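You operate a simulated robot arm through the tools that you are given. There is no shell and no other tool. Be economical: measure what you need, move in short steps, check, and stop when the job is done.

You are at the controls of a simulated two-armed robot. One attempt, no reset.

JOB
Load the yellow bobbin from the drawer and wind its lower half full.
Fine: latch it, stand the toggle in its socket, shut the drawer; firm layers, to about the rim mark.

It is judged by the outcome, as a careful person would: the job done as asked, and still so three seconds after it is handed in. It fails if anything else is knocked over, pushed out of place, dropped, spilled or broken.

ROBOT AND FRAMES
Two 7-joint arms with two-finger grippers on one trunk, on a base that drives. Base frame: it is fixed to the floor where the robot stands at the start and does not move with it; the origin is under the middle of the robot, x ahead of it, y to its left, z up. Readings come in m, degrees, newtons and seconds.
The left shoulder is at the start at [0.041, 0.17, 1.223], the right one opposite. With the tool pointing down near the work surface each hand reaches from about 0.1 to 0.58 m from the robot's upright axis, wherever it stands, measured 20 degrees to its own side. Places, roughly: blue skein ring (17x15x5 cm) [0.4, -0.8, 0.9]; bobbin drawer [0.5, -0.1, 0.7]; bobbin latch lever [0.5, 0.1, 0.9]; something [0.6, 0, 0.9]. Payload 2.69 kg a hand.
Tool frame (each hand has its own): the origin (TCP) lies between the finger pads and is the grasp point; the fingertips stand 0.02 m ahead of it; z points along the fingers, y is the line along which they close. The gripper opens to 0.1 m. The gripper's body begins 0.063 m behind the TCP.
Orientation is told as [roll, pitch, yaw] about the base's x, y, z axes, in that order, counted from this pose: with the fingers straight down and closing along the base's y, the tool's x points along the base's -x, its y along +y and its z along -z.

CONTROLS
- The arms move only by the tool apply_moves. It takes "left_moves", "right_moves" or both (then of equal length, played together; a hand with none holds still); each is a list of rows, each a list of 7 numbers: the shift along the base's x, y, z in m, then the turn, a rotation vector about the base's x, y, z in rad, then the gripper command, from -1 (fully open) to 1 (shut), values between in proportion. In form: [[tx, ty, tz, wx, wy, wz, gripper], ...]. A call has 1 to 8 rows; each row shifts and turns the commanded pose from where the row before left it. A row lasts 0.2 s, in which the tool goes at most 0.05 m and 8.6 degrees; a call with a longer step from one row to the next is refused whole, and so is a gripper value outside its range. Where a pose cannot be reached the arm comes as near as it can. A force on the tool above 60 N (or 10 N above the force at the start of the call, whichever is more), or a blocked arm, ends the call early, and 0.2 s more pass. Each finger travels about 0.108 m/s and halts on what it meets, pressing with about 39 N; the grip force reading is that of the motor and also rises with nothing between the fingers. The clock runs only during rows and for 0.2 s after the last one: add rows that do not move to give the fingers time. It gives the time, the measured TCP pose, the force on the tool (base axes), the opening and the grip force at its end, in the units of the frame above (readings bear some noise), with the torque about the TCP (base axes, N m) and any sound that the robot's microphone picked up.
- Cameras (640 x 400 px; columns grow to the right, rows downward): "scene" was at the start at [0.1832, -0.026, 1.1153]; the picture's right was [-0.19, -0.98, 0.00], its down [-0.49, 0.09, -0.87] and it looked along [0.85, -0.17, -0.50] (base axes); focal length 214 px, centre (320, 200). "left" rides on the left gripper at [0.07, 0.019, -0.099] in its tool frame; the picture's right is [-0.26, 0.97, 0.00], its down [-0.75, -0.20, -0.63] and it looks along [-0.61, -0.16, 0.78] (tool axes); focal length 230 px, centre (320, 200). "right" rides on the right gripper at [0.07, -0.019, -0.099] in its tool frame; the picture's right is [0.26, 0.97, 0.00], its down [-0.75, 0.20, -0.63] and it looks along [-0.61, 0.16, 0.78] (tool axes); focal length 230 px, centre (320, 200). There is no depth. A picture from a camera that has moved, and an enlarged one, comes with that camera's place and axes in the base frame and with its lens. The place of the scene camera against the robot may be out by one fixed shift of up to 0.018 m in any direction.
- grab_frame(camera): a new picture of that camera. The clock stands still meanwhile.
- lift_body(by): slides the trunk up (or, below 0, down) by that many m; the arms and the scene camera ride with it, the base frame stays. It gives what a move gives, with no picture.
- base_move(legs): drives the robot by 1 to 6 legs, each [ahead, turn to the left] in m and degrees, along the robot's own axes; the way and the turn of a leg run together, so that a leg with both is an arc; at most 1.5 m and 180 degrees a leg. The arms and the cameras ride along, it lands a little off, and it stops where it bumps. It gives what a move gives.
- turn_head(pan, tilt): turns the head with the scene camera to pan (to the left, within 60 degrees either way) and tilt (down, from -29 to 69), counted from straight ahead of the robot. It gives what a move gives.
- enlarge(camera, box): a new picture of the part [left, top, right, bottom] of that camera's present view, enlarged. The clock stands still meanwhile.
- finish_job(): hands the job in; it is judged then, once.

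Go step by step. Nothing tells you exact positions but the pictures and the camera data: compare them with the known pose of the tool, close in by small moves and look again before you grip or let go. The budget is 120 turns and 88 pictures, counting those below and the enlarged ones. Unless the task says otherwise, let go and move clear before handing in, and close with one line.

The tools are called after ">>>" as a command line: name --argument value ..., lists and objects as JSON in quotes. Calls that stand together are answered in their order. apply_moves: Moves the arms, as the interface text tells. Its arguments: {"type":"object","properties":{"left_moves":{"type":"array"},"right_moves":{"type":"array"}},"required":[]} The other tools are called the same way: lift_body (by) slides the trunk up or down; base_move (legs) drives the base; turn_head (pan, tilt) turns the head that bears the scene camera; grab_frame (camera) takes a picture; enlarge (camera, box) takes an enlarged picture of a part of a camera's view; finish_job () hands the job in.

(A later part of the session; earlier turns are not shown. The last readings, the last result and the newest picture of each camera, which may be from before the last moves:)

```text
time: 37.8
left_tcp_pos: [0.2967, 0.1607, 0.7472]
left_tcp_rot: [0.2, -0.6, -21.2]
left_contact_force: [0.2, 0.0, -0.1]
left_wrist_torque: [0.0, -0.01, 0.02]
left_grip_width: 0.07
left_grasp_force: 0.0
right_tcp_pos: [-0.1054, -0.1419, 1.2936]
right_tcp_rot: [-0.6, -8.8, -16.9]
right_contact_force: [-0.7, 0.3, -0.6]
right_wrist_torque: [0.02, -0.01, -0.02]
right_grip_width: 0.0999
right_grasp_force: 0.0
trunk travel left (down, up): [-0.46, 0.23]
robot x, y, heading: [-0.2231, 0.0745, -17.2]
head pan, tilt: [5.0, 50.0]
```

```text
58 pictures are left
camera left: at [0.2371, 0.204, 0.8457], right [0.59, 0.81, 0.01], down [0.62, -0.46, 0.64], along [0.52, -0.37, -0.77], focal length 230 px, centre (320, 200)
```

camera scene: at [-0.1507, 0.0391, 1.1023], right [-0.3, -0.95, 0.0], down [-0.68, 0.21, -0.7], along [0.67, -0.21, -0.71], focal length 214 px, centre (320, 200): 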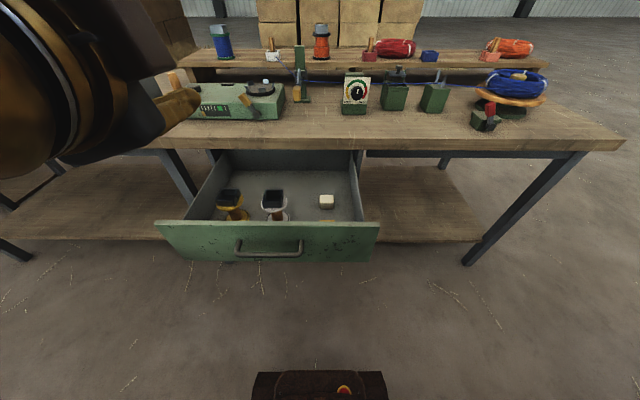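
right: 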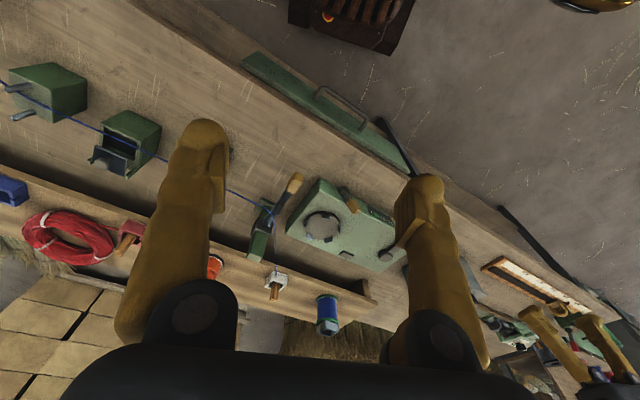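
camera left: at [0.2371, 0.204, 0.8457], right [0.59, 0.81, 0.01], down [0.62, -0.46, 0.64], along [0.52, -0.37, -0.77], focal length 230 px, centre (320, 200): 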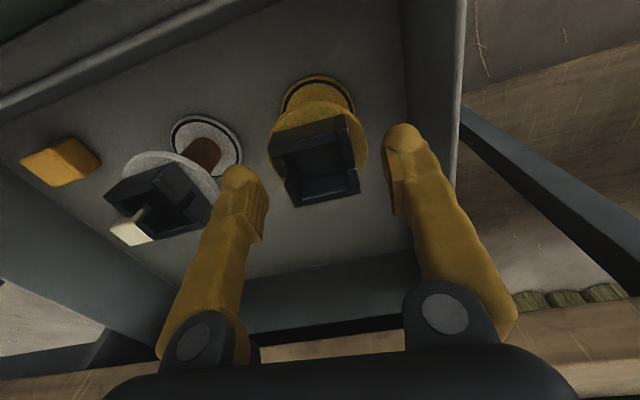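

Aligned. I descend the last 2.7 cm and close gently.

>>> apply_moves --left_moves '[[-0.002, 0, -0.014, 0, 0, 0, -0.4], [-0.001, 0, -0.013, 0, 0, 0, -0.4], [0, 0, 0, 0, 0, 0, -0.4], [0, 0, 0, 0, 0, 0, 0.1], [0, 0, 0, 0, 0, 0, 0.4], [0, 0, 0, 0, 0, 0, 0.4]]'

>>> grab_frame --camera "left"

```text
time: 39.2
left_tcp_pos: [0.2942, 0.1584, 0.7238]
left_tcp_rot: [0.2, -1.1, -21.1]
left_contact_force: [1.3, -2.1, 45.9]
left_wrist_torque: [-0.38, -0.08, 0.12]
left_grip_width: 0.0469
left_grasp_force: 38.9
right_tcp_pos: [-0.1094, -0.1424, 1.2942]
right_tcp_rot: [-0.5, -8.9, -16.9]
right_contact_force: [0.7, 0.2, -0.1]
right_wrist_torque: [-0.02, -0.02, 0.02]
right_grip_width: 0.0998
right_grasp_force: 0.1
trunk travel left (down, up): [-0.46, 0.23]
robot x, y, heading: [-0.2242, 0.0715, -17.2]
head pan, tilt: [5.0, 50.0]
```

```text
57 pictures are left
camera left: at [0.2345, 0.2023, 0.8205], right [0.59, 0.81, 0.01], down [0.62, -0.46, 0.64], along [0.52, -0.37, -0.77], focal length 230 px, centre (320, 200)
```

left: 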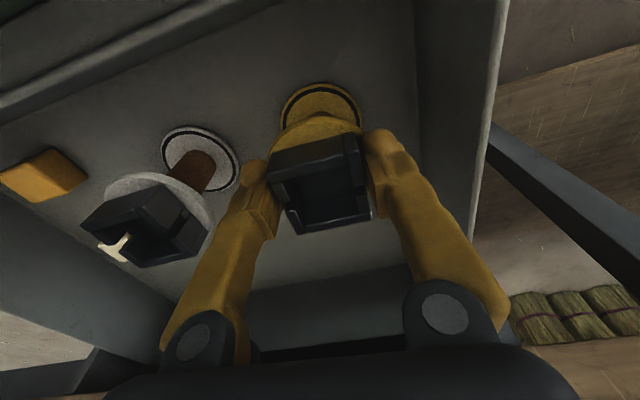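

The yellow bobbin is gripped (4.7 cm wide; the tips rest on its upper flange). I lift it straight up.

>>> apply_moves --left_moves '[[0, 0, 0.02, 0, 0, 0, 0.4], [0, 0, 0.04, 0, 0, 0, 0.4], [0, 0, 0.04, 0, 0, 0, 0.4], [0, 0, 0.045, 0, 0, 0, 0.4], [0, 0, 0.045, 0, 0, 0, 0.4], [0, 0, 0.045, 0, 0, 0, 0.4], [0, 0, 0.045, 0, 0, 0, 0.4], [0, 0, 0.045, 0, 0, 0, 0.4]]'

>>> grab_frame --camera "scene"

```text
time: 41.0
left_tcp_pos: [0.2938, 0.1621, 1.0463]
left_tcp_rot: [0.2, -0.6, -21.3]
left_contact_force: [0.2, -0.7, -1.2]
left_wrist_torque: [-0.03, -0.02, -0.01]
left_grip_width: 0.0467
left_grasp_force: 39.3
right_tcp_pos: [-0.106, -0.1414, 1.2935]
right_tcp_rot: [-0.6, -8.7, -16.9]
right_contact_force: [-0.6, 0.3, 0.3]
right_wrist_torque: [-0.01, -0.02, -0.01]
right_grip_width: 0.1
right_grasp_force: 0.2
trunk travel left (down, up): [-0.46, 0.23]
robot x, y, heading: [-0.2267, 0.0657, -17.4]
head pan, tilt: [5.0, 50.0]
```

```text
56 pictures are left
camera scene: at [-0.0607, 0.0187, 1.0946], right [-0.21, -0.98, 0.0], down [-0.76, 0.16, -0.63], along [0.62, -0.13, -0.78], focal length 214 px, centre (320, 200)
```

scene: 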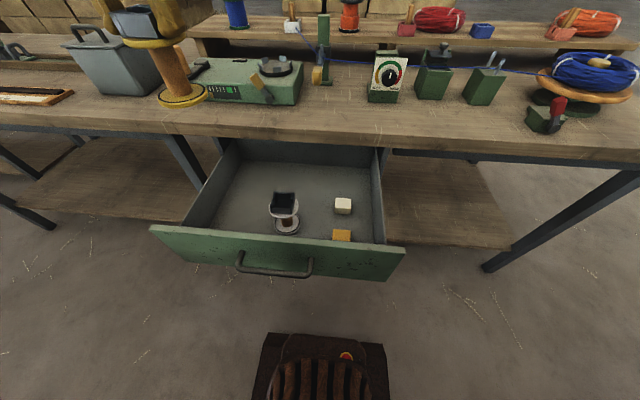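

Bobbin is clear. The drawer is in the way of driving closer, so I shut it now with the right hand: closed fingers, tilted forward, lowered in front of the drawer face.

>>> apply_moves --right_moves '[[0.0161, 0.0116, -0.045, -0.033, -0.108, 0, 1], [0.0161, 0.0116, -0.045, -0.033, -0.108, 0, 1], [0.0161, 0.0116, -0.045, -0.033, -0.108, 0, 1], [0.0161, 0.0116, -0.045, -0.033, -0.108, 0, 1], [0.0161, 0.0116, -0.045, 0, 0, 0, 1], [0.0161, 0.0116, -0.045, 0, 0, 0, 1], [0.0161, 0.0116, -0.045, 0, 0, 0, 1], [0.0161, 0.0116, -0.045, 0, 0, 0, 1]]' --left_moves '[[0, 0, 0, 0, 0, 0, 0.4], [0, 0, 0, 0, 0, 0, 0.4], [0, 0, 0, 0, 0, 0, 0.4], [0, 0, 0, 0, 0, 0, 0.4], [0, 0, 0, 0, 0, 0, 0.4], [0, 0, 0, 0, 0, 0, 0.4], [0, 0, 0, 0, 0, 0, 0.4], [0, 0, 0, 0, 0, 0, 0.4]]'

>>> apply_moves --right_moves '[[0, 0, -0.045, 0, 0, 0, 1], [0, 0, -0.045, 0, 0, 0, 1], [0, 0, -0.045, 0, 0, 0, 1], [0, 0, -0.045, 0, 0, 0, 1], [0, 0, -0.03, 0, 0, 0, 1]]'

>>> grab_frame --camera "scene"

```text
time: 41.6
left_tcp_pos: [0.274, 0.1679, 1.0554]
left_tcp_rot: [0.2, -1.9, -21.2]
left_contact_force: [-0.6, 0.9, -0.7]
left_wrist_torque: [-0.02, -0.03, 0.0]
left_grip_width: 0.0468
left_grasp_force: 39.1
right_tcp_pos: [-0.0984, -0.119, 1.2435]
right_tcp_rot: [-2.5, -19.1, -15.0]
right_contact_force: [-32.9, -37.8, 13.5]
right_wrist_torque: [2.72, -0.77, 4.62]
right_grip_width: 0.0001
right_grasp_force: 15.4
right hand out of reach, approached as far as the arm can: row 2
trunk travel left (down, up): [-0.46, 0.23]
robot x, y, heading: [-0.2257, 0.0698, -17.4]
head pan, tilt: [5.0, 50.0]
stopped in row 2 (right hand): the force on the tool passed its limit at 298 N (the readings are from after the stop); the commanded pose is now the measured one
```

```text
time: 41.9
left_tcp_pos: [0.2597, 0.1725, 1.0616]
left_tcp_rot: [0.3, -2.6, -21.4]
left_contact_force: [-1.0, 0.6, -1.6]
left_wrist_torque: [-0.06, 0.0, 0.01]
left_grip_width: 0.0464
left_grasp_force: 38.7
right_tcp_pos: [-0.1138, -0.1111, 1.249]
right_tcp_rot: [-1.4, -19.9, -15.6]
right_contact_force: [-9.6, -6.8, 16.4]
right_wrist_torque: [0.76, 1.0, 0.97]
right_grip_width: 0.0001
right_grasp_force: 29.8
right hand out of reach, approached as far as the arm can: row 1
trunk travel left (down, up): [-0.46, 0.23]
robot x, y, heading: [-0.2227, 0.0655, -17.2]
head pan, tilt: [5.0, 50.0]
stopped in row 1 (right hand): the force on the tool passed its limit at 66 N (the readings are from after the stop); the commanded pose is now the measured one
```

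```text
55 pictures are left
camera scene: at [-0.0614, 0.0199, 1.0947], right [-0.21, -0.98, 0.0], down [-0.76, 0.16, -0.63], along [0.62, -0.13, -0.78], focal length 214 px, centre (320, 200)
```

scene: 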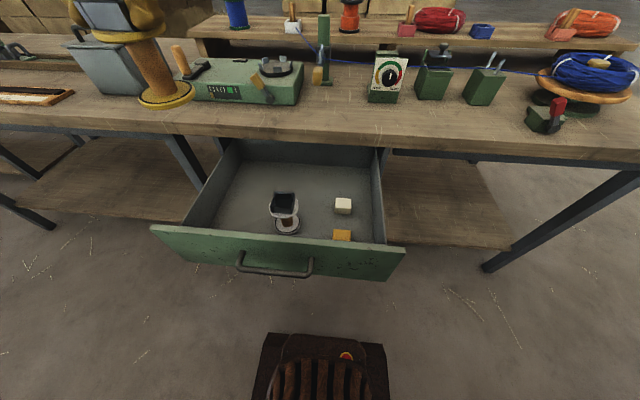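

The right hand was too close to my own body. I move it out forward and to the right first, then lower.

>>> apply_moves --right_moves '[[0.02, -0.025, 0.01, 0, 0, 0, 1], [0.03, -0.02, 0, 0, 0, 0, 1], [0.035, -0.012, 0, 0, 0, 0, 1], [0.035, -0.012, -0.02, 0, 0, 0, 1], [0.035, -0.012, -0.03, 0, 0, 0, 1], [0, 0, -0.045, 0, 0, 0, 1], [0, 0, -0.045, 0, 0, 0, 1], [0, 0, -0.045, 0, 0, 0, 1]]'

```text
time: 43.7
left_tcp_pos: [0.2624, 0.1706, 1.0607]
left_tcp_rot: [0.3, -2.5, -21.3]
left_contact_force: [-0.4, -0.2, -1.6]
left_wrist_torque: [-0.02, -0.01, -0.02]
left_grip_width: 0.0465
left_grasp_force: 38.8
right_tcp_pos: [0.046, -0.1946, 1.071]
right_tcp_rot: [-2.2, -20.0, -15.6]
right_contact_force: [-0.1, -0.4, -0.7]
right_wrist_torque: [0.02, 0.0, -0.01]
right_grip_width: 0.0002
right_grasp_force: 30.0
trunk travel left (down, up): [-0.46, 0.23]
robot x, y, heading: [-0.2226, 0.0683, -17.1]
head pan, tilt: [5.0, 50.0]
```

>>> apply_moves --right_moves '[[-0.0012, 0.0174, -0.045, -0.033, -0.108, 0, 1], [-0.0012, 0.0174, -0.045, -0.033, -0.108, 0, 1], [-0.0012, 0.0174, -0.045, 0, 0, 0, 1], [-0.0012, 0.0174, -0.045, 0, 0, 0, 1], [-0.0012, 0.0174, -0.045, 0, 0, 0, 1], [-0.0012, 0.0174, -0.045, 0, 0, 0, 1], [-0.0012, 0.0174, -0.045, 0, 0, 0, 1], [-0.0012, 0.0174, -0.04, 0, 0, 0, 1]]'

>>> grab_frame --camera "scene"

```text
time: 45.5
left_tcp_pos: [0.2627, 0.1707, 1.0613]
left_tcp_rot: [0.4, -2.6, -21.4]
left_contact_force: [0.1, 0.4, -0.8]
left_wrist_torque: [-0.05, 0.05, 0.01]
left_grip_width: 0.0468
left_grasp_force: 38.7
right_tcp_pos: [0.0484, -0.0527, 0.711]
right_tcp_rot: [-2.8, -32.8, -14.9]
right_contact_force: [-0.4, 0.3, 0.4]
right_wrist_torque: [-0.01, -0.02, -0.05]
right_grip_width: 0.0
right_grasp_force: 29.6
right hand out of reach, approached as far as the arm can: row 1, 2
trunk travel left (down, up): [-0.46, 0.23]
robot x, y, heading: [-0.2243, 0.0715, -17.2]
head pan, tilt: [5.0, 50.0]
```

```text
54 pictures are left
camera scene: at [-0.0602, 0.0189, 1.0945], right [-0.21, -0.98, 0.0], down [-0.76, 0.16, -0.63], along [0.62, -0.13, -0.78], focal length 214 px, centre (320, 200)
```

scene: 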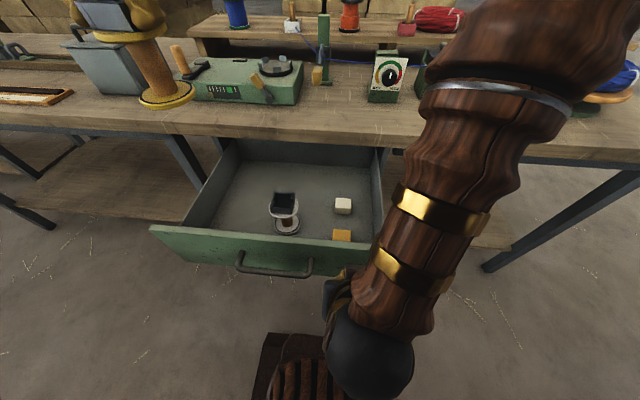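

The right fingertips stand before the drawer face. I push it in with the arm along the drawer's axis.

>>> apply_moves --right_moves '[[0.0287, -0.0088, 0, 0, 0, 0, 1], [0.0335, -0.0102, 0, 0, 0, 0, 1], [0.0335, -0.0102, 0, 0, 0, 0, 1], [0.0335, -0.0102, 0, 0, 0, 0, 1], [0.0335, -0.0102, 0, 0, 0, 0, 1], [0.0335, -0.0102, 0, 0, 0, 0, 1], [0.0335, -0.0102, 0, 0, 0, 0, 1]]'

>>> grab_frame --camera "scene"

```text
time: 47.1
left_tcp_pos: [0.2622, 0.1699, 1.0603]
left_tcp_rot: [0.4, -2.5, -21.3]
left_contact_force: [-0.1, -0.1, -0.8]
left_wrist_torque: [0.0, 0.03, -0.03]
left_grip_width: 0.0463
left_grasp_force: 39.0
right_tcp_pos: [0.2908, -0.1269, 0.7087]
right_tcp_rot: [-2.7, -32.8, -15.1]
right_contact_force: [-0.5, -0.5, 0.1]
right_wrist_torque: [-0.04, 0.02, -0.03]
right_grip_width: 0.0
right_grasp_force: 29.9
trunk travel left (down, up): [-0.46, 0.23]
robot x, y, heading: [-0.2268, 0.071, -17.3]
head pan, tilt: [5.0, 50.0]
```

```text
53 pictures are left
camera scene: at [-0.0595, 0.0186, 1.0944], right [-0.21, -0.98, 0.0], down [-0.76, 0.16, -0.63], along [0.62, -0.13, -0.78], focal length 214 px, centre (320, 200)
```

scene: 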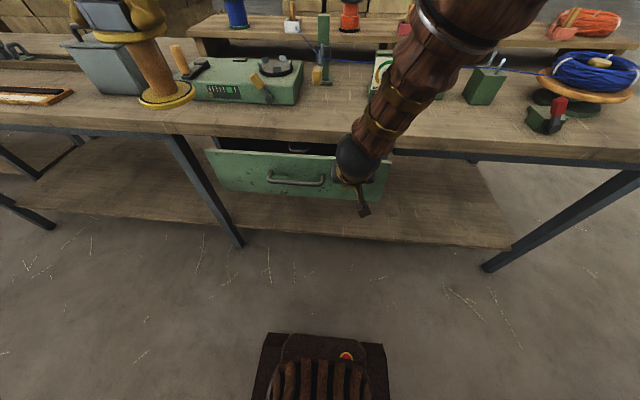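

Nearly shut; a few centimetres more.

>>> apply_moves --right_moves '[[0.0191, -0.0058, 0, 0, 0, 0, 1], [0.0191, -0.0058, 0, 0, 0, 0, 1], [0.0191, -0.0058, 0, 0, 0, 0, 1], [0.0191, -0.0058, 0, 0, 0, 0, 1], [0.0096, -0.0029, 0, 0, 0, 0, 1]]'

>>> grab_frame --camera "scene"

```text
time: 47.7
left_tcp_pos: [0.2442, 0.1756, 1.0688]
left_tcp_rot: [0.4, -3.7, -21.4]
left_contact_force: [-1.9, 1.0, -1.0]
left_wrist_torque: [-0.04, -0.03, 0.01]
left_grip_width: 0.0466
left_grasp_force: 39.0
right_tcp_pos: [0.3163, -0.1267, 0.7118]
right_tcp_rot: [-3.1, -33.5, -14.4]
right_contact_force: [-1.2, -0.6, 0.4]
right_wrist_torque: [0.02, -0.01, -0.03]
right_grip_width: 0.0
right_grasp_force: 29.2
trunk travel left (down, up): [-0.46, 0.23]
robot x, y, heading: [-0.2236, 0.068, -16.9]
head pan, tilt: [5.0, 50.0]
stopped in row 2 (right hand): the arm was blocked; the commanded pose is now the measured one
```

```text
52 pictures are left
camera scene: at [-0.062, 0.02, 1.0949], right [-0.21, -0.98, 0.0], down [-0.76, 0.16, -0.63], along [0.62, -0.13, -0.78], focal length 214 px, centre (320, 200)
```

scene: 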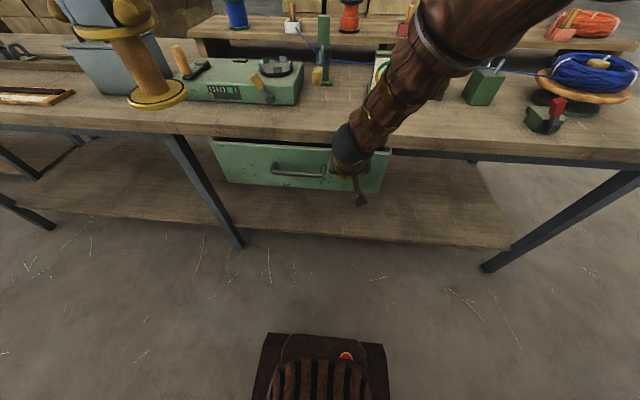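

Blocked with almost no force; I try again gently as happened before.

>>> apply_moves --right_moves '[[0.0191, -0.0058, 0, 0, 0, 0, 1], [0.0191, -0.0058, 0, 0, 0, 0, 1], [0.0191, -0.0058, 0, 0, 0, 0, 1]]'

>>> enlarge --camera "scene" --box '[190, 110, 410, 220]'

```text
time: 48.0
left_tcp_pos: [0.2263, 0.182, 1.0769]
left_tcp_rot: [0.4, -4.6, -21.5]
left_contact_force: [-1.1, -0.2, 0.2]
left_wrist_torque: [-0.01, -0.03, 0.02]
left_grip_width: 0.0466
left_grasp_force: 39.2
right_tcp_pos: [0.3224, -0.1245, 0.7198]
right_tcp_rot: [-3.0, -34.4, -14.3]
right_contact_force: [-0.5, 0.2, 0.4]
right_wrist_torque: [-0.04, 0.0, 0.0]
right_grip_width: 0.0001
right_grasp_force: 29.6
trunk travel left (down, up): [-0.46, 0.23]
robot x, y, heading: [-0.2244, 0.0717, -17.2]
head pan, tilt: [5.0, 50.0]
stopped in row 1 (right hand): the arm was blocked; the commanded pose is now the measured one
```

```text
2.91 times, centred on (300, 165) of scene
camera zoom: at [-0.0616, 0.0198, 1.0948], right [-0.21, -0.98, 0.0], down [-0.76, 0.16, -0.63], along [0.62, -0.13, -0.78], focal length 624 px, centre (378, 302)
```

zoom: 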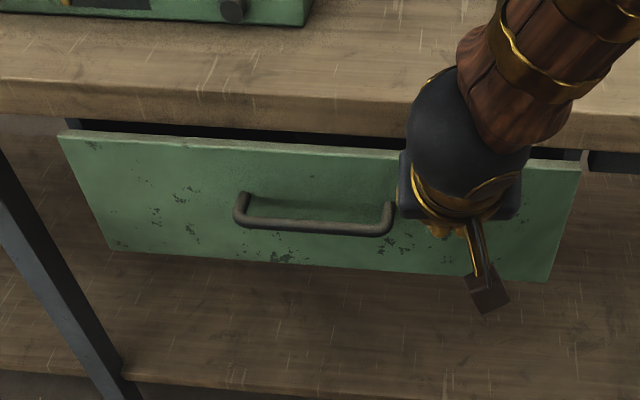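

There's still a ~2–3 cm gap; my wrist seems to meet the table edge. I back off, lower the trunk and use a flatter hand.

>>> apply_moves --right_moves '[[-0.03, -0.01, 0, 0, 0, 0, 1], [-0.025, -0.02, 0, 0, 0, 0, 1], [-0.02, -0.01, 0, 0, 0, 0, 1]]'

>>> lift_body --by -0.22

>>> apply_moves --right_moves '[[0, 0, 0.03, -0.033, -0.108, 0, 1], [0, 0, 0.03, -0.033, -0.108, 0, 1], [0, 0, 0.03, -0.033, -0.108, 0, 1], [0, 0, 0.03, -0.033, -0.108, 0, 1], [0, 0, 0.03, -0.033, -0.108, 0, 1], [0, 0, 0.03, -0.033, -0.108, 0, 1], [0, 0, 0.02, 0, 0, 0, 1], [0, 0, 0, 0, 0, 0, 1]]'

>>> grab_frame --camera "right"

```text
time: 48.3
left_tcp_pos: [0.2106, 0.1858, 1.0826]
left_tcp_rot: [0.5, -5.7, -21.5]
left_contact_force: [-0.3, 0.5, -0.7]
left_wrist_torque: [-0.07, -0.05, -0.03]
left_grip_width: 0.0468
left_grasp_force: 39.3
right_tcp_pos: [0.3039, -0.123, 0.7281]
right_tcp_rot: [-2.9, -35.3, -14.2]
right_contact_force: [-0.4, 0.2, 0.1]
right_wrist_torque: [0.0, 0.0, -0.01]
right_grip_width: 0.0001
right_grasp_force: 29.8
trunk travel left (down, up): [-0.46, 0.23]
robot x, y, heading: [-0.2228, 0.0698, -17.2]
head pan, tilt: [5.0, 50.0]
stopped in row 1 (right hand): the arm was blocked; the commanded pose is now the measured one
```

```text
time: 50.7
left_tcp_pos: [0.2129, 0.1848, 0.8612]
left_tcp_rot: [0.5, -5.5, -21.5]
left_contact_force: [-0.6, 0.9, -0.7]
left_wrist_torque: [0.01, -0.02, 0.0]
left_grip_width: 0.0466
left_grasp_force: 39.1
right_tcp_pos: [0.3037, -0.1226, 0.5054]
right_tcp_rot: [-2.9, -35.1, -14.2]
right_contact_force: [-0.5, 0.8, 0.0]
right_wrist_torque: [-0.01, 0.02, 0.0]
right_grip_width: 0.0
right_grasp_force: 29.2
trunk travel left (down, up): [-0.24, 0.45]
robot x, y, heading: [-0.2226, 0.0684, -17.4]
head pan, tilt: [5.0, 50.0]
```

```text
time: 52.5
left_tcp_pos: [0.2143, 0.1854, 0.8604]
left_tcp_rot: [0.4, -5.5, -21.5]
left_contact_force: [0.8, 0.5, -0.7]
left_wrist_torque: [0.0, -0.01, 0.03]
left_grip_width: 0.0468
left_grasp_force: 38.8
right_tcp_pos: [0.2979, -0.1393, 0.7032]
right_tcp_rot: [-8.9, -73.7, -10.4]
right_contact_force: [-0.6, 0.0, 0.3]
right_wrist_torque: [-0.05, 0.01, 0.02]
right_grip_width: 0.0
right_grasp_force: 29.7
trunk travel left (down, up): [-0.24, 0.45]
robot x, y, heading: [-0.2314, 0.0687, -17.1]
head pan, tilt: [5.0, 50.0]
```

```text
50 pictures are left
camera right: at [0.1824, -0.1217, 0.6648], right [0.24, 0.93, -0.29], down [-0.3, 0.36, 0.89], along [0.92, -0.13, 0.36], focal length 230 px, centre (320, 200)
```

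right: 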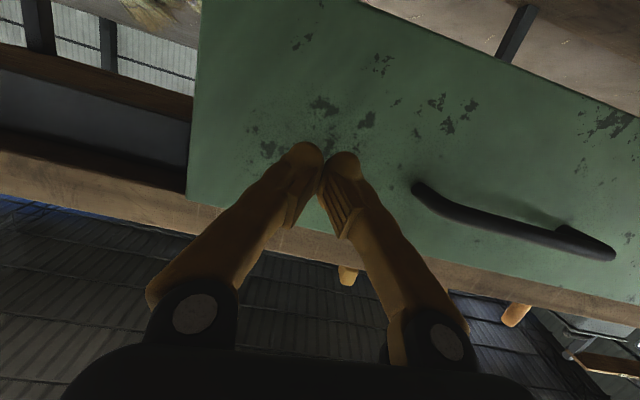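

Now a flat poke. I push the drawer home.

>>> apply_moves --right_moves '[[0.0143, -0.0044, 0, 0, 0, 0, 1], [0.0143, -0.0044, 0, 0, 0, 0, 1], [0.0143, -0.0044, 0, 0, 0, 0, 1], [0.0143, -0.0044, 0, 0, 0, 0, 1], [0.0143, -0.0044, 0, 0, 0, 0, 1]]'

>>> grab_frame --camera "right"

```text
time: 53.6
left_tcp_pos: [0.1982, 0.1897, 0.8686]
left_tcp_rot: [0.7, -6.4, -21.4]
left_contact_force: [0.4, -0.8, -1.6]
left_wrist_torque: [0.01, 0.09, 0.01]
left_grip_width: 0.0464
left_grasp_force: 38.7
right_tcp_pos: [0.3393, -0.135, 0.6993]
right_tcp_rot: [-10.5, -72.2, -7.3]
right_contact_force: [-108.1, 20.5, 47.4]
right_wrist_torque: [-0.52, -1.3, -0.48]
right_grip_width: 0.006
right_grasp_force: 29.2
trunk travel left (down, up): [-0.24, 0.45]
robot x, y, heading: [-0.2247, 0.0685, -17.2]
head pan, tilt: [5.0, 50.0]
stopped in row 5 (right hand): the force on the tool passed its limit at 86 N (the readings are from after the stop); the commanded pose is now the measured one
```

```text
49 pictures are left
camera right: at [0.222, -0.1214, 0.6637], right [0.21, 0.93, -0.3], down [-0.28, 0.35, 0.89], along [0.94, -0.1, 0.34], focal length 230 px, centre (320, 200)
```

right: 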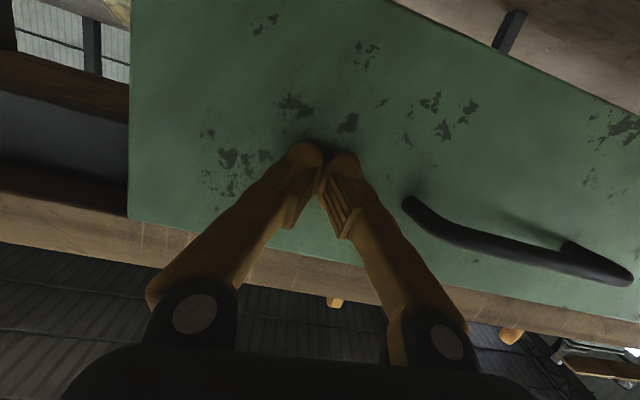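

The drawer is firmly home (108 N reaction). I retract the right hand, raise the trunk, and re-point the right hand down while checking the drawer.

>>> apply_moves --right_moves '[[-0.035, 0.005, 0, 0, 0, 0, 1], [-0.035, 0.005, 0, 0, 0, 0, 1], [-0.035, 0.005, 0, 0, 0, 0, 1], [-0.035, 0.005, 0, 0, 0, 0, 1]]' --left_moves '[[0.01, 0, 0, 0.007, 0.025, 0, 0.4], [0.01, 0, 0, 0.007, 0.025, 0, 0.4], [0.01, 0, 0, 0.007, 0.025, 0, 0.4], [0.01, 0, 0, 0.007, 0.025, 0, 0.4]]'

>>> lift_body --by 0.3

>>> apply_moves --right_moves '[[0, -0.01, 0.01, 0.042, 0.136, 0, 0], [0, -0.01, 0.01, 0.042, 0.136, 0, -0.5], [0, -0.01, 0.01, 0.042, 0.136, 0, -0.5], [0, -0.01, 0.01, 0.042, 0.136, 0, -0.5], [0, 0, 0.01, 0.042, 0.136, 0, -0.5], [0, 0, 0, 0.042, 0.136, 0, -0.5], [0, 0, 0, 0.042, 0.136, 0, -0.5], [0, 0, 0, 0.042, 0.136, 0, -0.5]]'

>>> grab_frame --camera "scene"

```text
time: 54.6
left_tcp_pos: [0.252, 0.186, 0.8622]
left_tcp_rot: [0.0, 0.3, -21.6]
left_contact_force: [-1.3, 0.4, -0.5]
left_wrist_torque: [-0.04, -0.11, 0.0]
left_grip_width: 0.0468
left_grasp_force: 38.7
right_tcp_pos: [0.2103, -0.1334, 0.6917]
right_tcp_rot: [-9.8, -71.5, -9.4]
right_contact_force: [-0.7, -0.6, 0.9]
right_wrist_torque: [0.03, 0.05, -0.01]
right_grip_width: 0.0
right_grasp_force: 29.4
trunk travel left (down, up): [-0.24, 0.45]
robot x, y, heading: [-0.2262, 0.0694, -17.3]
head pan, tilt: [5.0, 50.0]
```

```text
time: 57.6
left_tcp_pos: [0.2549, 0.1853, 1.1596]
left_tcp_rot: [-0.1, 0.3, -21.5]
left_contact_force: [-0.2, -0.2, -0.3]
left_wrist_torque: [0.01, -0.03, 0.0]
left_grip_width: 0.0466
left_grasp_force: 38.9
right_tcp_pos: [0.217, -0.1351, 0.994]
right_tcp_rot: [-9.0, -71.8, -10.2]
right_contact_force: [0.0, 0.4, -0.3]
right_wrist_torque: [-0.01, 0.04, -0.01]
right_grip_width: 0.0
right_grasp_force: 29.4
trunk travel left (down, up): [-0.54, 0.15]
robot x, y, heading: [-0.228, 0.0713, -17.2]
head pan, tilt: [5.0, 50.0]
```

```text
time: 59.4
left_tcp_pos: [0.2544, 0.1828, 1.161]
left_tcp_rot: [0.0, 0.6, -21.5]
left_contact_force: [-0.1, 0.4, -1.5]
left_wrist_torque: [0.02, 0.03, 0.02]
left_grip_width: 0.0468
left_grasp_force: 39.0
right_tcp_pos: [0.2144, -0.1671, 1.0437]
right_tcp_rot: [-1.3, -6.3, -14.5]
right_contact_force: [-0.9, -0.2, 0.3]
right_wrist_torque: [0.0, 0.0, 0.02]
right_grip_width: 0.075
right_grasp_force: 0.0
right hand out of reach, approached as far as the arm can: row 6
trunk travel left (down, up): [-0.54, 0.15]
robot x, y, heading: [-0.2257, 0.0663, -17.3]
head pan, tilt: [5.0, 50.0]
```

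```text
48 pictures are left
camera scene: at [-0.0595, 0.0159, 1.1744], right [-0.21, -0.98, 0.0], down [-0.76, 0.17, -0.63], along [0.62, -0.13, -0.78], focal length 214 px, centre (320, 200)
```

scene: 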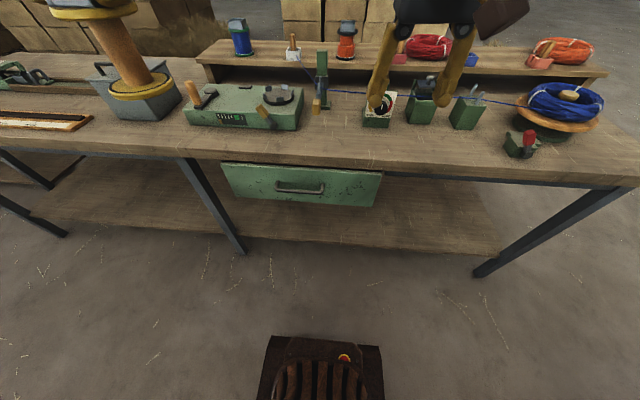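

Drawer is shut. I raise the right hand a bit and drive 0.31 m closer to the table.

>>> apply_moves --right_moves '[[-0.02, -0.02, 0.03, 0, 0.05, 0, -0.5], [-0.02, -0.02, 0.03, 0, 0.05, 0, -0.5], [-0.02, -0.02, 0.03, 0, 0, 0, -0.5]]'

>>> base_move --legs '[[0.31, 0]]'

>>> turn_head --pan 15 --tilt 40

>>> grab_frame --camera "scene"

>>> grab_frame --camera "left"

```text
time: 60.2
left_tcp_pos: [0.2524, 0.1835, 1.162]
left_tcp_rot: [0.0, 0.4, -21.5]
left_contact_force: [-0.5, -0.3, -0.6]
left_wrist_torque: [0.06, -0.02, 0.02]
left_grip_width: 0.0465
left_grasp_force: 39.3
right_tcp_pos: [0.1534, -0.2295, 1.1317]
right_tcp_rot: [-2.7, -1.2, -14.2]
right_contact_force: [-0.4, -0.4, 1.0]
right_wrist_torque: [0.05, -0.04, 0.0]
right_grip_width: 0.0751
right_grasp_force: 0.1
trunk travel left (down, up): [-0.54, 0.15]
robot x, y, heading: [-0.2215, 0.0708, -17.4]
head pan, tilt: [5.0, 50.0]
```

```text
time: 62.4
left_tcp_pos: [0.5548, 0.0902, 1.1599]
left_tcp_rot: [-0.1, 0.5, -21.6]
left_contact_force: [0.6, 0.3, -1.8]
left_wrist_torque: [0.0, 0.06, 0.0]
left_grip_width: 0.0465
left_grasp_force: 39.5
right_tcp_pos: [0.455, -0.3234, 1.1312]
right_tcp_rot: [-3.0, -1.2, -14.3]
right_contact_force: [0.0, 1.1, -0.8]
right_wrist_torque: [0.03, 0.04, -0.03]
right_grip_width: 0.0748
right_grasp_force: 0.0
trunk travel left (down, up): [-0.54, 0.15]
robot x, y, heading: [0.0773, -0.0229, -17.6]
head pan, tilt: [5.0, 50.0]
```

```text
time: 63.1
left_tcp_pos: [0.5355, 0.0973, 1.1689]
left_tcp_rot: [0.0, -0.6, -21.7]
left_contact_force: [0.2, 0.7, -0.2]
left_wrist_torque: [-0.03, -0.04, -0.03]
left_grip_width: 0.0466
left_grasp_force: 38.9
right_tcp_pos: [0.4349, -0.3163, 1.1402]
right_tcp_rot: [-2.9, -2.1, -14.3]
right_contact_force: [-0.3, 0.2, 0.0]
right_wrist_torque: [-0.04, -0.03, -0.02]
right_grip_width: 0.0751
right_grasp_force: 0.1
trunk travel left (down, up): [-0.54, 0.15]
robot x, y, heading: [0.0776, -0.0229, -17.5]
head pan, tilt: [15.0, 40.0]
```

```text
47 pictures are left
camera scene: at [0.2486, -0.0628, 1.1888], right [-0.04, -1.0, 0.0], down [-0.65, 0.03, -0.76], along [0.76, -0.03, -0.65], focal length 214 px, centre (320, 200)
```

scene: 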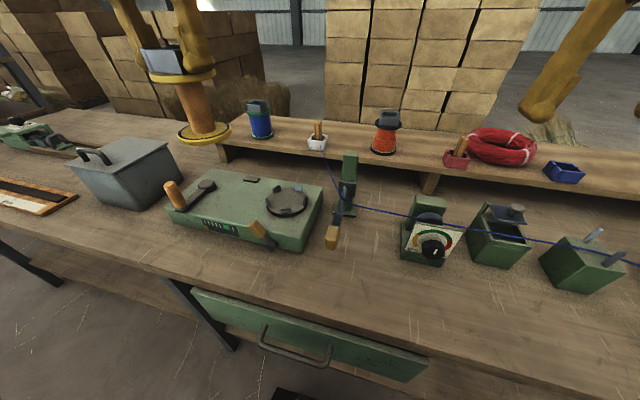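

```text
46 pictures are left
camera left: at [0.4764, 0.1403, 1.2654], right [0.6, 0.8, 0.0], down [0.62, -0.46, 0.64], along [0.51, -0.38, -0.77], focal length 230 px, centre (320, 200)
```

left: 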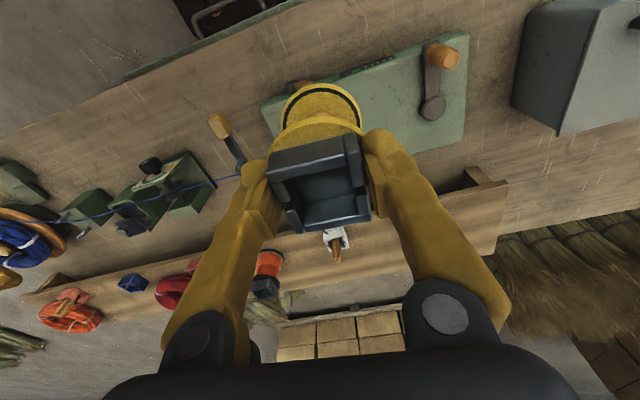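

Now I move the bobbin over the chuck (about (0.62, 0.01)), staying high, and check from both the scene and the right-hand camera.

>>> apply_moves --left_moves '[[0.0145, -0.0145, -0.01, 0, 0, 0, 0.4], [0.0145, -0.0145, -0.01, 0, 0, 0, 0.4], [0.0145, -0.0145, -0.02, 0, 0, 0, 0.4], [0.0145, -0.0145, -0.02, 0, 0, 0, 0.4], [0.0145, -0.0145, -0.02, 0, 0, 0, 0.4], [0.0145, -0.0145, -0.02, 0, 0, 0, 0.4], [0, 0, 0, 0, 0, 0, 0.4]]'

>>> enlarge --camera "scene" --box '[190, 80, 390, 260]'

>>> grab_frame --camera "right"

```text
time: 64.7
left_tcp_pos: [0.625, 0.006, 1.0662]
left_tcp_rot: [0.0, -0.5, -21.7]
left_contact_force: [0.3, 0.4, -1.3]
left_wrist_torque: [0.02, 0.03, 0.0]
left_grip_width: 0.0467
left_grasp_force: 38.7
right_tcp_pos: [0.4365, -0.3169, 1.139]
right_tcp_rot: [-2.8, -2.0, -14.3]
right_contact_force: [-0.1, -0.4, -0.7]
right_wrist_torque: [-0.02, -0.03, 0.01]
right_grip_width: 0.075
right_grasp_force: 0.0
trunk travel left (down, up): [-0.54, 0.15]
robot x, y, heading: [0.0717, -0.0216, -17.4]
head pan, tilt: [15.0, 40.0]
```

```text
2.22 times, centred on (290, 170) of scene
camera zoom: at [0.2499, -0.063, 1.1886], right [-0.04, -1.0, 0.0], down [-0.65, 0.03, -0.76], along [0.75, -0.03, -0.66], focal length 477 px, centre (387, 267)
```

zoom: 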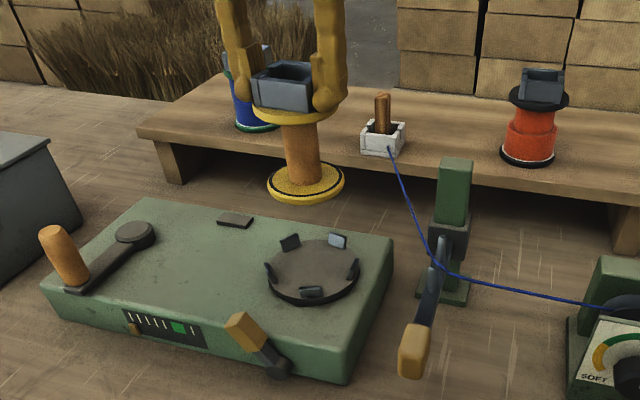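

```text
44 pictures are left
camera right: at [0.3621, -0.3125, 1.2352], right [-0.01, 1.0, -0.06], down [0.76, 0.05, 0.65], along [0.65, -0.04, -0.76], focal length 230 px, centre (320, 200)
```

right: 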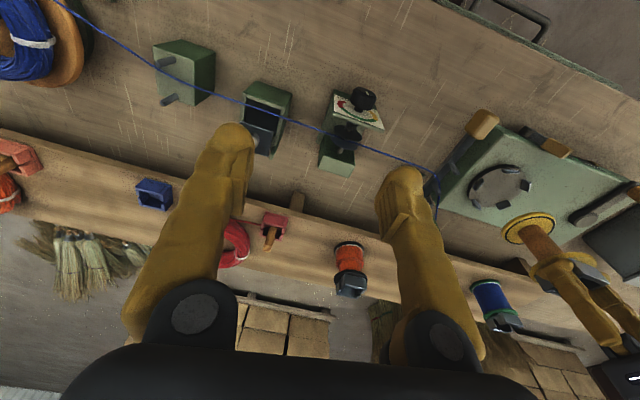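

Relative to the chuck, the bobbin base needs about (-7, +3) mm and is ~10 cm above it. I lower most of the way and re-check.

>>> apply_moves --left_moves '[[-0.003, 0.001, -0.01, 0, 0, 0, 0.4], [-0.003, 0.002, -0.015, 0, 0, 0, 0.4], [0, 0, -0.02, 0, 0, 0, 0.4], [0, 0, -0.015, 0, 0, 0, 0.4], [0, 0, 0, 0, 0, 0, 0.4]]'

>>> enlarge --camera "scene" --box '[230, 100, 350, 240]'

>>> enlarge --camera "right" --box '[440, 130, 600, 260]'

```text
time: 65.9
left_tcp_pos: [0.6187, 0.0115, 1.0055]
left_tcp_rot: [-0.2, -0.4, -21.7]
left_contact_force: [-0.5, -1.2, -1.0]
left_wrist_torque: [-0.02, 0.03, 0.02]
left_grip_width: 0.0466
left_grasp_force: 39.0
right_tcp_pos: [0.4377, -0.3175, 1.1391]
right_tcp_rot: [-2.9, -2.0, -14.3]
right_contact_force: [0.0, 1.0, 0.1]
right_wrist_torque: [-0.01, -0.02, -0.02]
right_grip_width: 0.0751
right_grasp_force: 0.0
trunk travel left (down, up): [-0.54, 0.15]
robot x, y, heading: [0.0743, -0.0262, -17.6]
head pan, tilt: [15.0, 40.0]
```

```text
2.86 times, centred on (290, 170) of scene
camera zoom: at [0.2504, -0.0635, 1.1886], right [-0.04, -1.0, 0.0], down [-0.65, 0.03, -0.76], along [0.75, -0.03, -0.66], focal length 613 px, centre (406, 286)
```

zoom: 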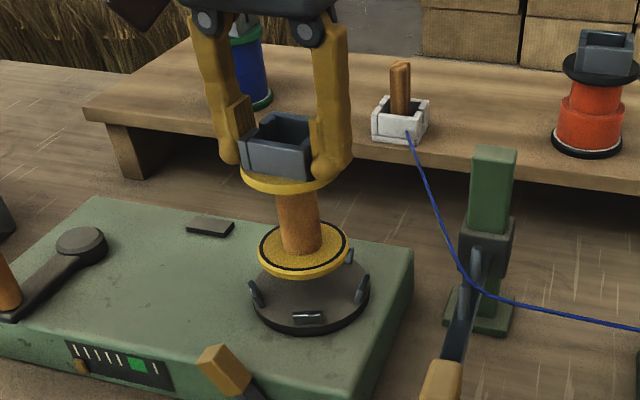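

```text
3.08 times, centred on (520, 195) of right
camera zoom: at [0.3625, -0.313, 1.235], right [-0.01, 1.0, -0.06], down [0.76, 0.04, 0.65], along [0.65, -0.04, -0.76], focal length 708 px, centre (-295, 215)
```

zoom: 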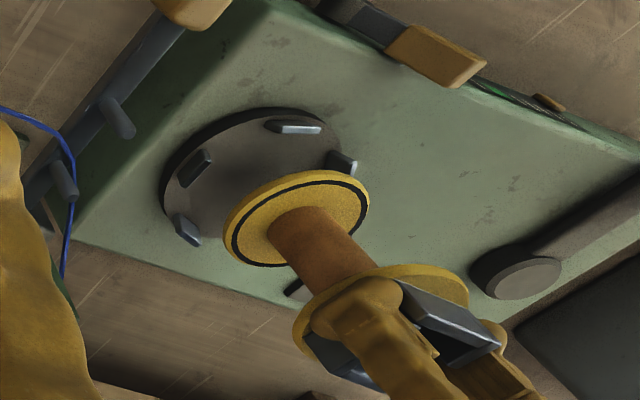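

Alignment looks close; there's some doubt on the chuck's height. I lower 1.5 cm more and compare again.

>>> apply_moves --left_moves '[[0, 0, -0.008, 0, 0, 0, 0.4], [0, 0, -0.008, 0, 0, 0, 0.4], [0, 0, 0, 0, 0, 0, 0.4]]'

>>> enlarge --camera "scene" --box '[250, 150, 330, 220]'

>>> enlarge --camera "right" --box '[470, 140, 570, 240]'

```text
time: 66.7
left_tcp_pos: [0.617, 0.0093, 0.9892]
left_tcp_rot: [-0.1, -0.5, -21.7]
left_contact_force: [-0.4, 0.1, -0.2]
left_wrist_torque: [0.01, 0.01, 0.01]
left_grip_width: 0.0465
left_grasp_force: 38.8
right_tcp_pos: [0.4364, -0.3171, 1.1367]
right_tcp_rot: [-2.9, -2.0, -14.2]
right_contact_force: [-0.3, 0.9, 0.4]
right_wrist_torque: [0.03, 0.03, 0.0]
right_grip_width: 0.0752
right_grasp_force: 0.1
trunk travel left (down, up): [-0.54, 0.15]
robot x, y, heading: [0.0757, -0.0229, -17.5]
head pan, tilt: [15.0, 40.0]
```

```text
5.71 times, centred on (290, 185) of scene
camera zoom: at [0.2504, -0.0635, 1.1886], right [-0.04, -1.0, 0.0], down [-0.65, 0.03, -0.76], along [0.75, -0.03, -0.66], focal length 1226 px, centre (491, 286)
```

zoom: 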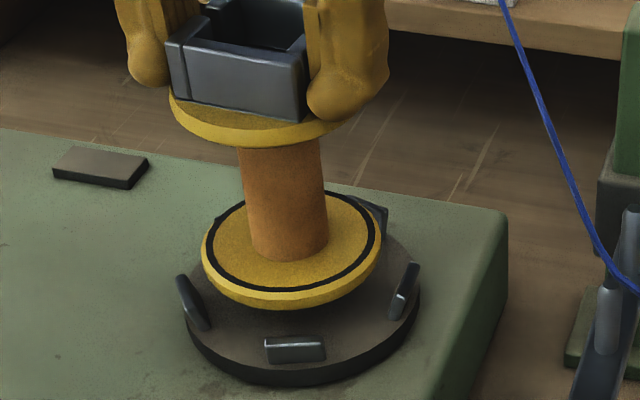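

```text
4.00 times, centred on (520, 190) of right
camera zoom: at [0.3625, -0.313, 1.235], right [-0.01, 1.0, -0.06], down [0.76, 0.04, 0.65], along [0.65, -0.04, -0.76], focal length 920 px, centre (-480, 240)
```

zoom: 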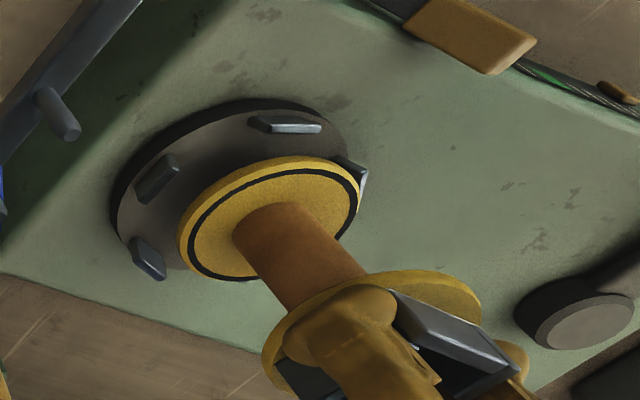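

Lateral correction of about 4 mm to the right; I descend another 1.2 cm and look.

>>> apply_moves --left_moves '[[0, -0.004, -0.006, 0, 0, 0, 0.4], [0, 0, -0.006, 0, 0, 0, 0.4], [0, 0, 0, 0, 0, 0, 0.4]]'

>>> enlarge --camera "scene" --box '[250, 150, 330, 220]'

```text
time: 67.5
left_tcp_pos: [0.6182, 0.0078, 0.9785]
left_tcp_rot: [-0.2, -0.5, -21.7]
left_contact_force: [-0.4, -0.5, -0.6]
left_wrist_torque: [0.0, 0.01, -0.05]
left_grip_width: 0.0467
left_grasp_force: 38.9
right_tcp_pos: [0.4375, -0.3181, 1.1375]
right_tcp_rot: [-2.9, -2.0, -14.3]
right_contact_force: [0.2, 0.0, 0.0]
right_wrist_torque: [-0.03, -0.02, 0.0]
right_grip_width: 0.0749
right_grasp_force: 0.0
trunk travel left (down, up): [-0.54, 0.15]
robot x, y, heading: [0.0758, -0.0247, -17.9]
head pan, tilt: [15.0, 40.0]
```

```text
5.71 times, centred on (290, 185) of scene
camera zoom: at [0.2504, -0.0636, 1.1885], right [-0.04, -1.0, 0.0], down [-0.65, 0.03, -0.76], along [0.75, -0.03, -0.66], focal length 1226 px, centre (491, 286)
```

zoom: 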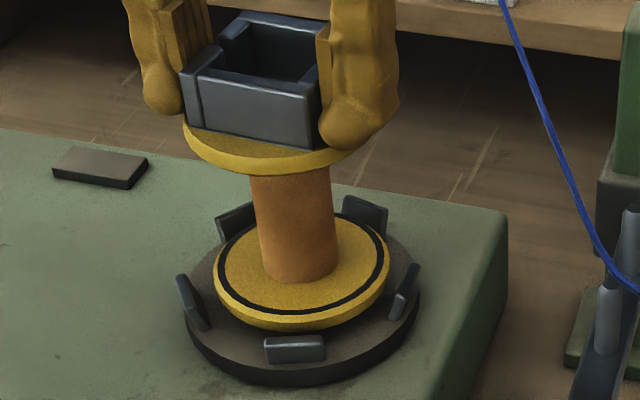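

Well centred among the five jaws. I lower until it seats.

>>> apply_moves --left_moves '[[0, 0, -0.005, 0, 0, 0, 0.4], [0, 0, -0.005, 0, 0, 0, 0.4], [0, 0, 0, 0, 0, 0, 0.4]]'

>>> enlarge --camera "scene" --box '[250, 150, 330, 220]'

```text
time: 68.3
left_tcp_pos: [0.6185, 0.0078, 0.9692]
left_tcp_rot: [-0.2, -0.6, -21.6]
left_contact_force: [0.3, -0.1, -0.9]
left_wrist_torque: [-0.04, 0.0, 0.02]
left_grip_width: 0.0465
left_grasp_force: 39.5
right_tcp_pos: [0.4356, -0.3171, 1.1379]
right_tcp_rot: [-3.0, -2.0, -14.3]
right_contact_force: [0.2, 0.7, 1.0]
right_wrist_torque: [-0.01, -0.01, 0.0]
right_grip_width: 0.0752
right_grasp_force: 0.0
trunk travel left (down, up): [-0.54, 0.15]
robot x, y, heading: [0.0747, -0.0218, -17.5]
head pan, tilt: [15.0, 40.0]
```

```text
5.71 times, centred on (290, 185) of scene
camera zoom: at [0.2504, -0.0635, 1.1885], right [-0.04, -1.0, 0.0], down [-0.65, 0.03, -0.76], along [0.75, -0.03, -0.66], focal length 1226 px, centre (491, 286)
```

zoom: 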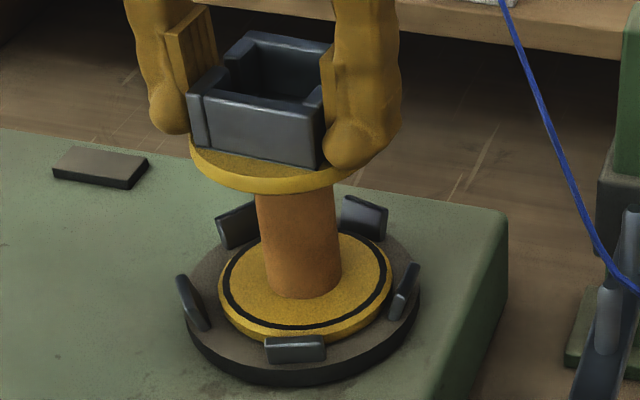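

The flange is a bit too near the front jaw; I shift 7 mm back (+x), 2 mm left, and keep lowering slightly.

>>> apply_moves --left_moves '[[0.004, 0.001, 0, 0, 0, 0, 0.4], [0.003, 0.001, 0, 0, 0, 0, 0.4], [0, 0, -0.004, 0, 0, 0, 0.4], [0, 0, 0, 0, 0, 0, 0.4]]'

>>> enlarge --camera "scene" --box '[250, 150, 330, 220]'

```text
time: 69.3
left_tcp_pos: [0.6249, 0.0082, 0.9688]
left_tcp_rot: [-0.2, -0.7, -21.6]
left_contact_force: [-0.2, 2.4, 25.6]
left_wrist_torque: [0.34, -0.39, 0.04]
left_grip_width: 0.0468
left_grasp_force: 39.3
right_tcp_pos: [0.4358, -0.3172, 1.1387]
right_tcp_rot: [-2.9, -2.1, -14.3]
right_contact_force: [-0.4, 0.3, 0.0]
right_wrist_torque: [-0.03, 0.03, -0.01]
right_grip_width: 0.075
right_grasp_force: 0.1
trunk travel left (down, up): [-0.54, 0.15]
robot x, y, heading: [0.0734, -0.0238, -17.7]
head pan, tilt: [15.0, 40.0]
```

```text
5.71 times, centred on (290, 185) of scene
camera zoom: at [0.2482, -0.0632, 1.1891], right [-0.04, -1.0, 0.0], down [-0.65, 0.03, -0.76], along [0.76, -0.03, -0.65], focal length 1226 px, centre (491, 286)
```

zoom: 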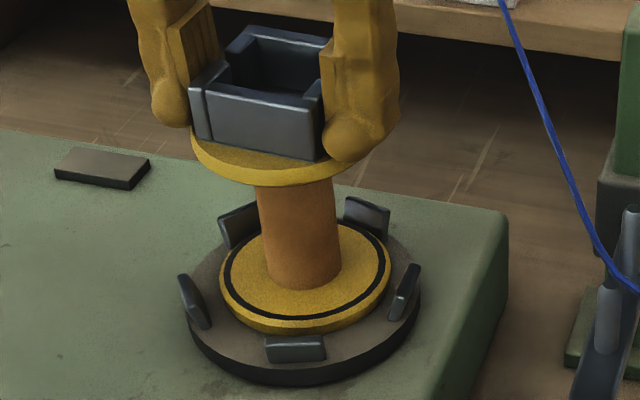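

It is seated (25 N up-force) and centred. I release and rise.

>>> apply_moves --left_moves '[[0, 0, 0, 0, 0, 0, 0.2], [0, 0, 0, 0, 0, 0, -0.1], [0, 0, 0, 0, 0, 0, -0.4], [0, 0, 0.01, 0, 0, 0, -0.4], [0, 0, 0.03, 0, 0, 0, -0.4], [0, 0, 0.04, 0, 0, 0, -0.4], [0, 0.02, 0.04, 0, 0, 0, -0.4]]'

>>> enlarge --camera "scene" --box '[200, 120, 360, 260]'

```text
time: 70.9
left_tcp_pos: [0.6231, 0.0298, 1.086]
left_tcp_rot: [-0.2, -0.5, -21.6]
left_contact_force: [0.0, 0.5, 0.1]
left_wrist_torque: [-0.02, -0.07, 0.01]
left_grip_width: 0.07
left_grasp_force: 0.1
right_tcp_pos: [0.4359, -0.3165, 1.1399]
right_tcp_rot: [-2.8, -2.1, -14.2]
right_contact_force: [-0.6, -0.4, 0.4]
right_wrist_torque: [-0.04, -0.01, 0.02]
right_grip_width: 0.0752
right_grasp_force: 0.1
trunk travel left (down, up): [-0.54, 0.15]
robot x, y, heading: [0.0733, -0.0242, -17.7]
head pan, tilt: [15.0, 40.0]
```

```text
2.86 times, centred on (280, 190) of scene
camera zoom: at [0.2493, -0.0624, 1.1887], right [-0.04, -1.0, 0.0], down [-0.65, 0.03, -0.76], along [0.76, -0.03, -0.65], focal length 613 px, centre (434, 229)
```

zoom: 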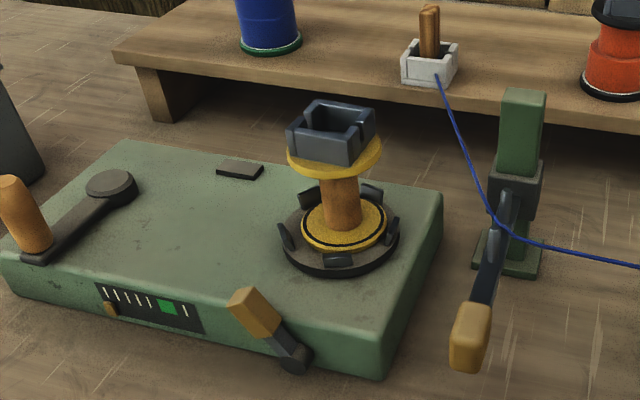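

The bobbin stands well. Next the latch lever on the machine's front; I bring the left hand above it to look closely.

>>> apply_moves --left_moves '[[-0.031, 0.016, 0, 0, 0, 0.02, 0.5], [-0.031, 0.016, 0, 0, 0, 0.02, 1], [-0.031, 0.016, -0.02, 0, 0, 0.02, 1], [-0.031, 0.016, -0.03, 0, 0, 0.02, 1], [-0.031, 0.016, -0.03, 0, 0, 0, 1]]'

>>> grab_frame --camera "left"

```text
time: 72.1
left_tcp_pos: [0.4723, 0.1073, 1.0044]
left_tcp_rot: [-0.2, -0.6, -17.1]
left_contact_force: [0.4, -0.1, 0.2]
left_wrist_torque: [-0.03, 0.01, 0.03]
left_grip_width: 0.0001
left_grasp_force: 29.7
right_tcp_pos: [0.4379, -0.3164, 1.1382]
right_tcp_rot: [-3.0, -2.1, -14.2]
right_contact_force: [0.9, 1.1, 0.2]
right_wrist_torque: [-0.02, -0.01, 0.02]
right_grip_width: 0.075
right_grasp_force: 0.1
trunk travel left (down, up): [-0.54, 0.15]
robot x, y, heading: [0.0737, -0.0229, -17.6]
head pan, tilt: [15.0, 40.0]
```

```text
35 pictures are left
camera left: at [0.4101, 0.1467, 1.1017], right [0.53, 0.85, 0.0], down [0.65, -0.41, 0.64], along [0.54, -0.34, -0.77], focal length 230 px, centre (320, 200)
```

left: 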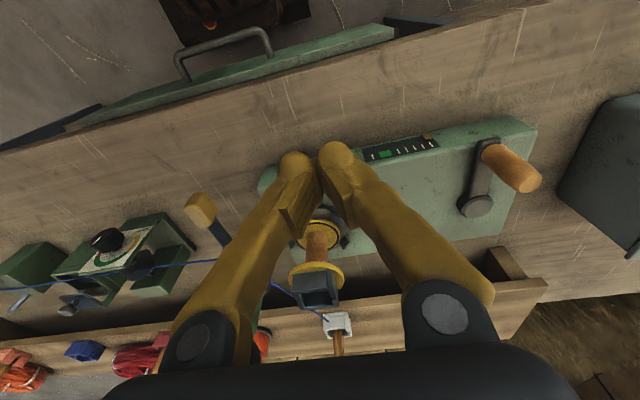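

The closed fingers hide the lever; I open them and look again.

>>> apply_moves --left_moves '[[-0.005, -0.02, 0, 0, 0, 0, -1], [-0.005, -0.02, 0, 0, 0, 0, -1], [0, 0, 0, 0, 0, 0, -1]]'

>>> enlarge --camera "left" --box '[220, 100, 420, 240]'

```text
time: 72.9
left_tcp_pos: [0.4599, 0.0662, 1.0074]
left_tcp_rot: [-0.2, -0.5, -17.1]
left_contact_force: [-0.2, 0.6, -0.6]
left_wrist_torque: [-0.01, 0.01, 0.01]
left_grip_width: 0.0999
left_grasp_force: 0.1
right_tcp_pos: [0.4371, -0.3162, 1.1381]
right_tcp_rot: [-2.9, -1.9, -14.2]
right_contact_force: [0.0, 0.5, -0.4]
right_wrist_torque: [-0.02, 0.05, -0.01]
right_grip_width: 0.0752
right_grasp_force: 0.2
trunk travel left (down, up): [-0.54, 0.15]
robot x, y, heading: [0.0729, -0.0252, -17.6]
head pan, tilt: [15.0, 40.0]
```

```text
2.86 times, centred on (320, 170) of left
camera zoom: at [0.3978, 0.107, 1.1035], right [0.53, 0.85, 0.0], down [0.65, -0.41, 0.64], along [0.54, -0.34, -0.77], focal length 657 px, centre (320, 286)
```

zoom: 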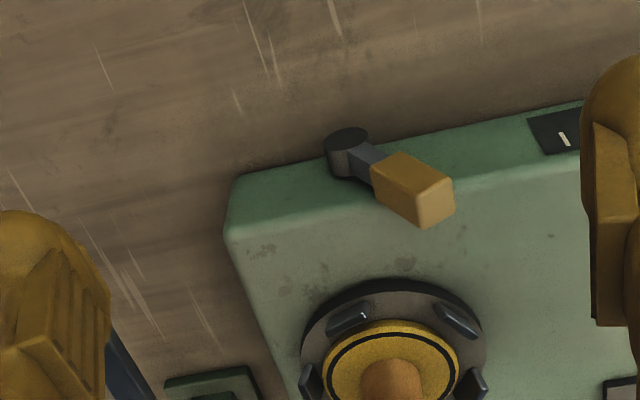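

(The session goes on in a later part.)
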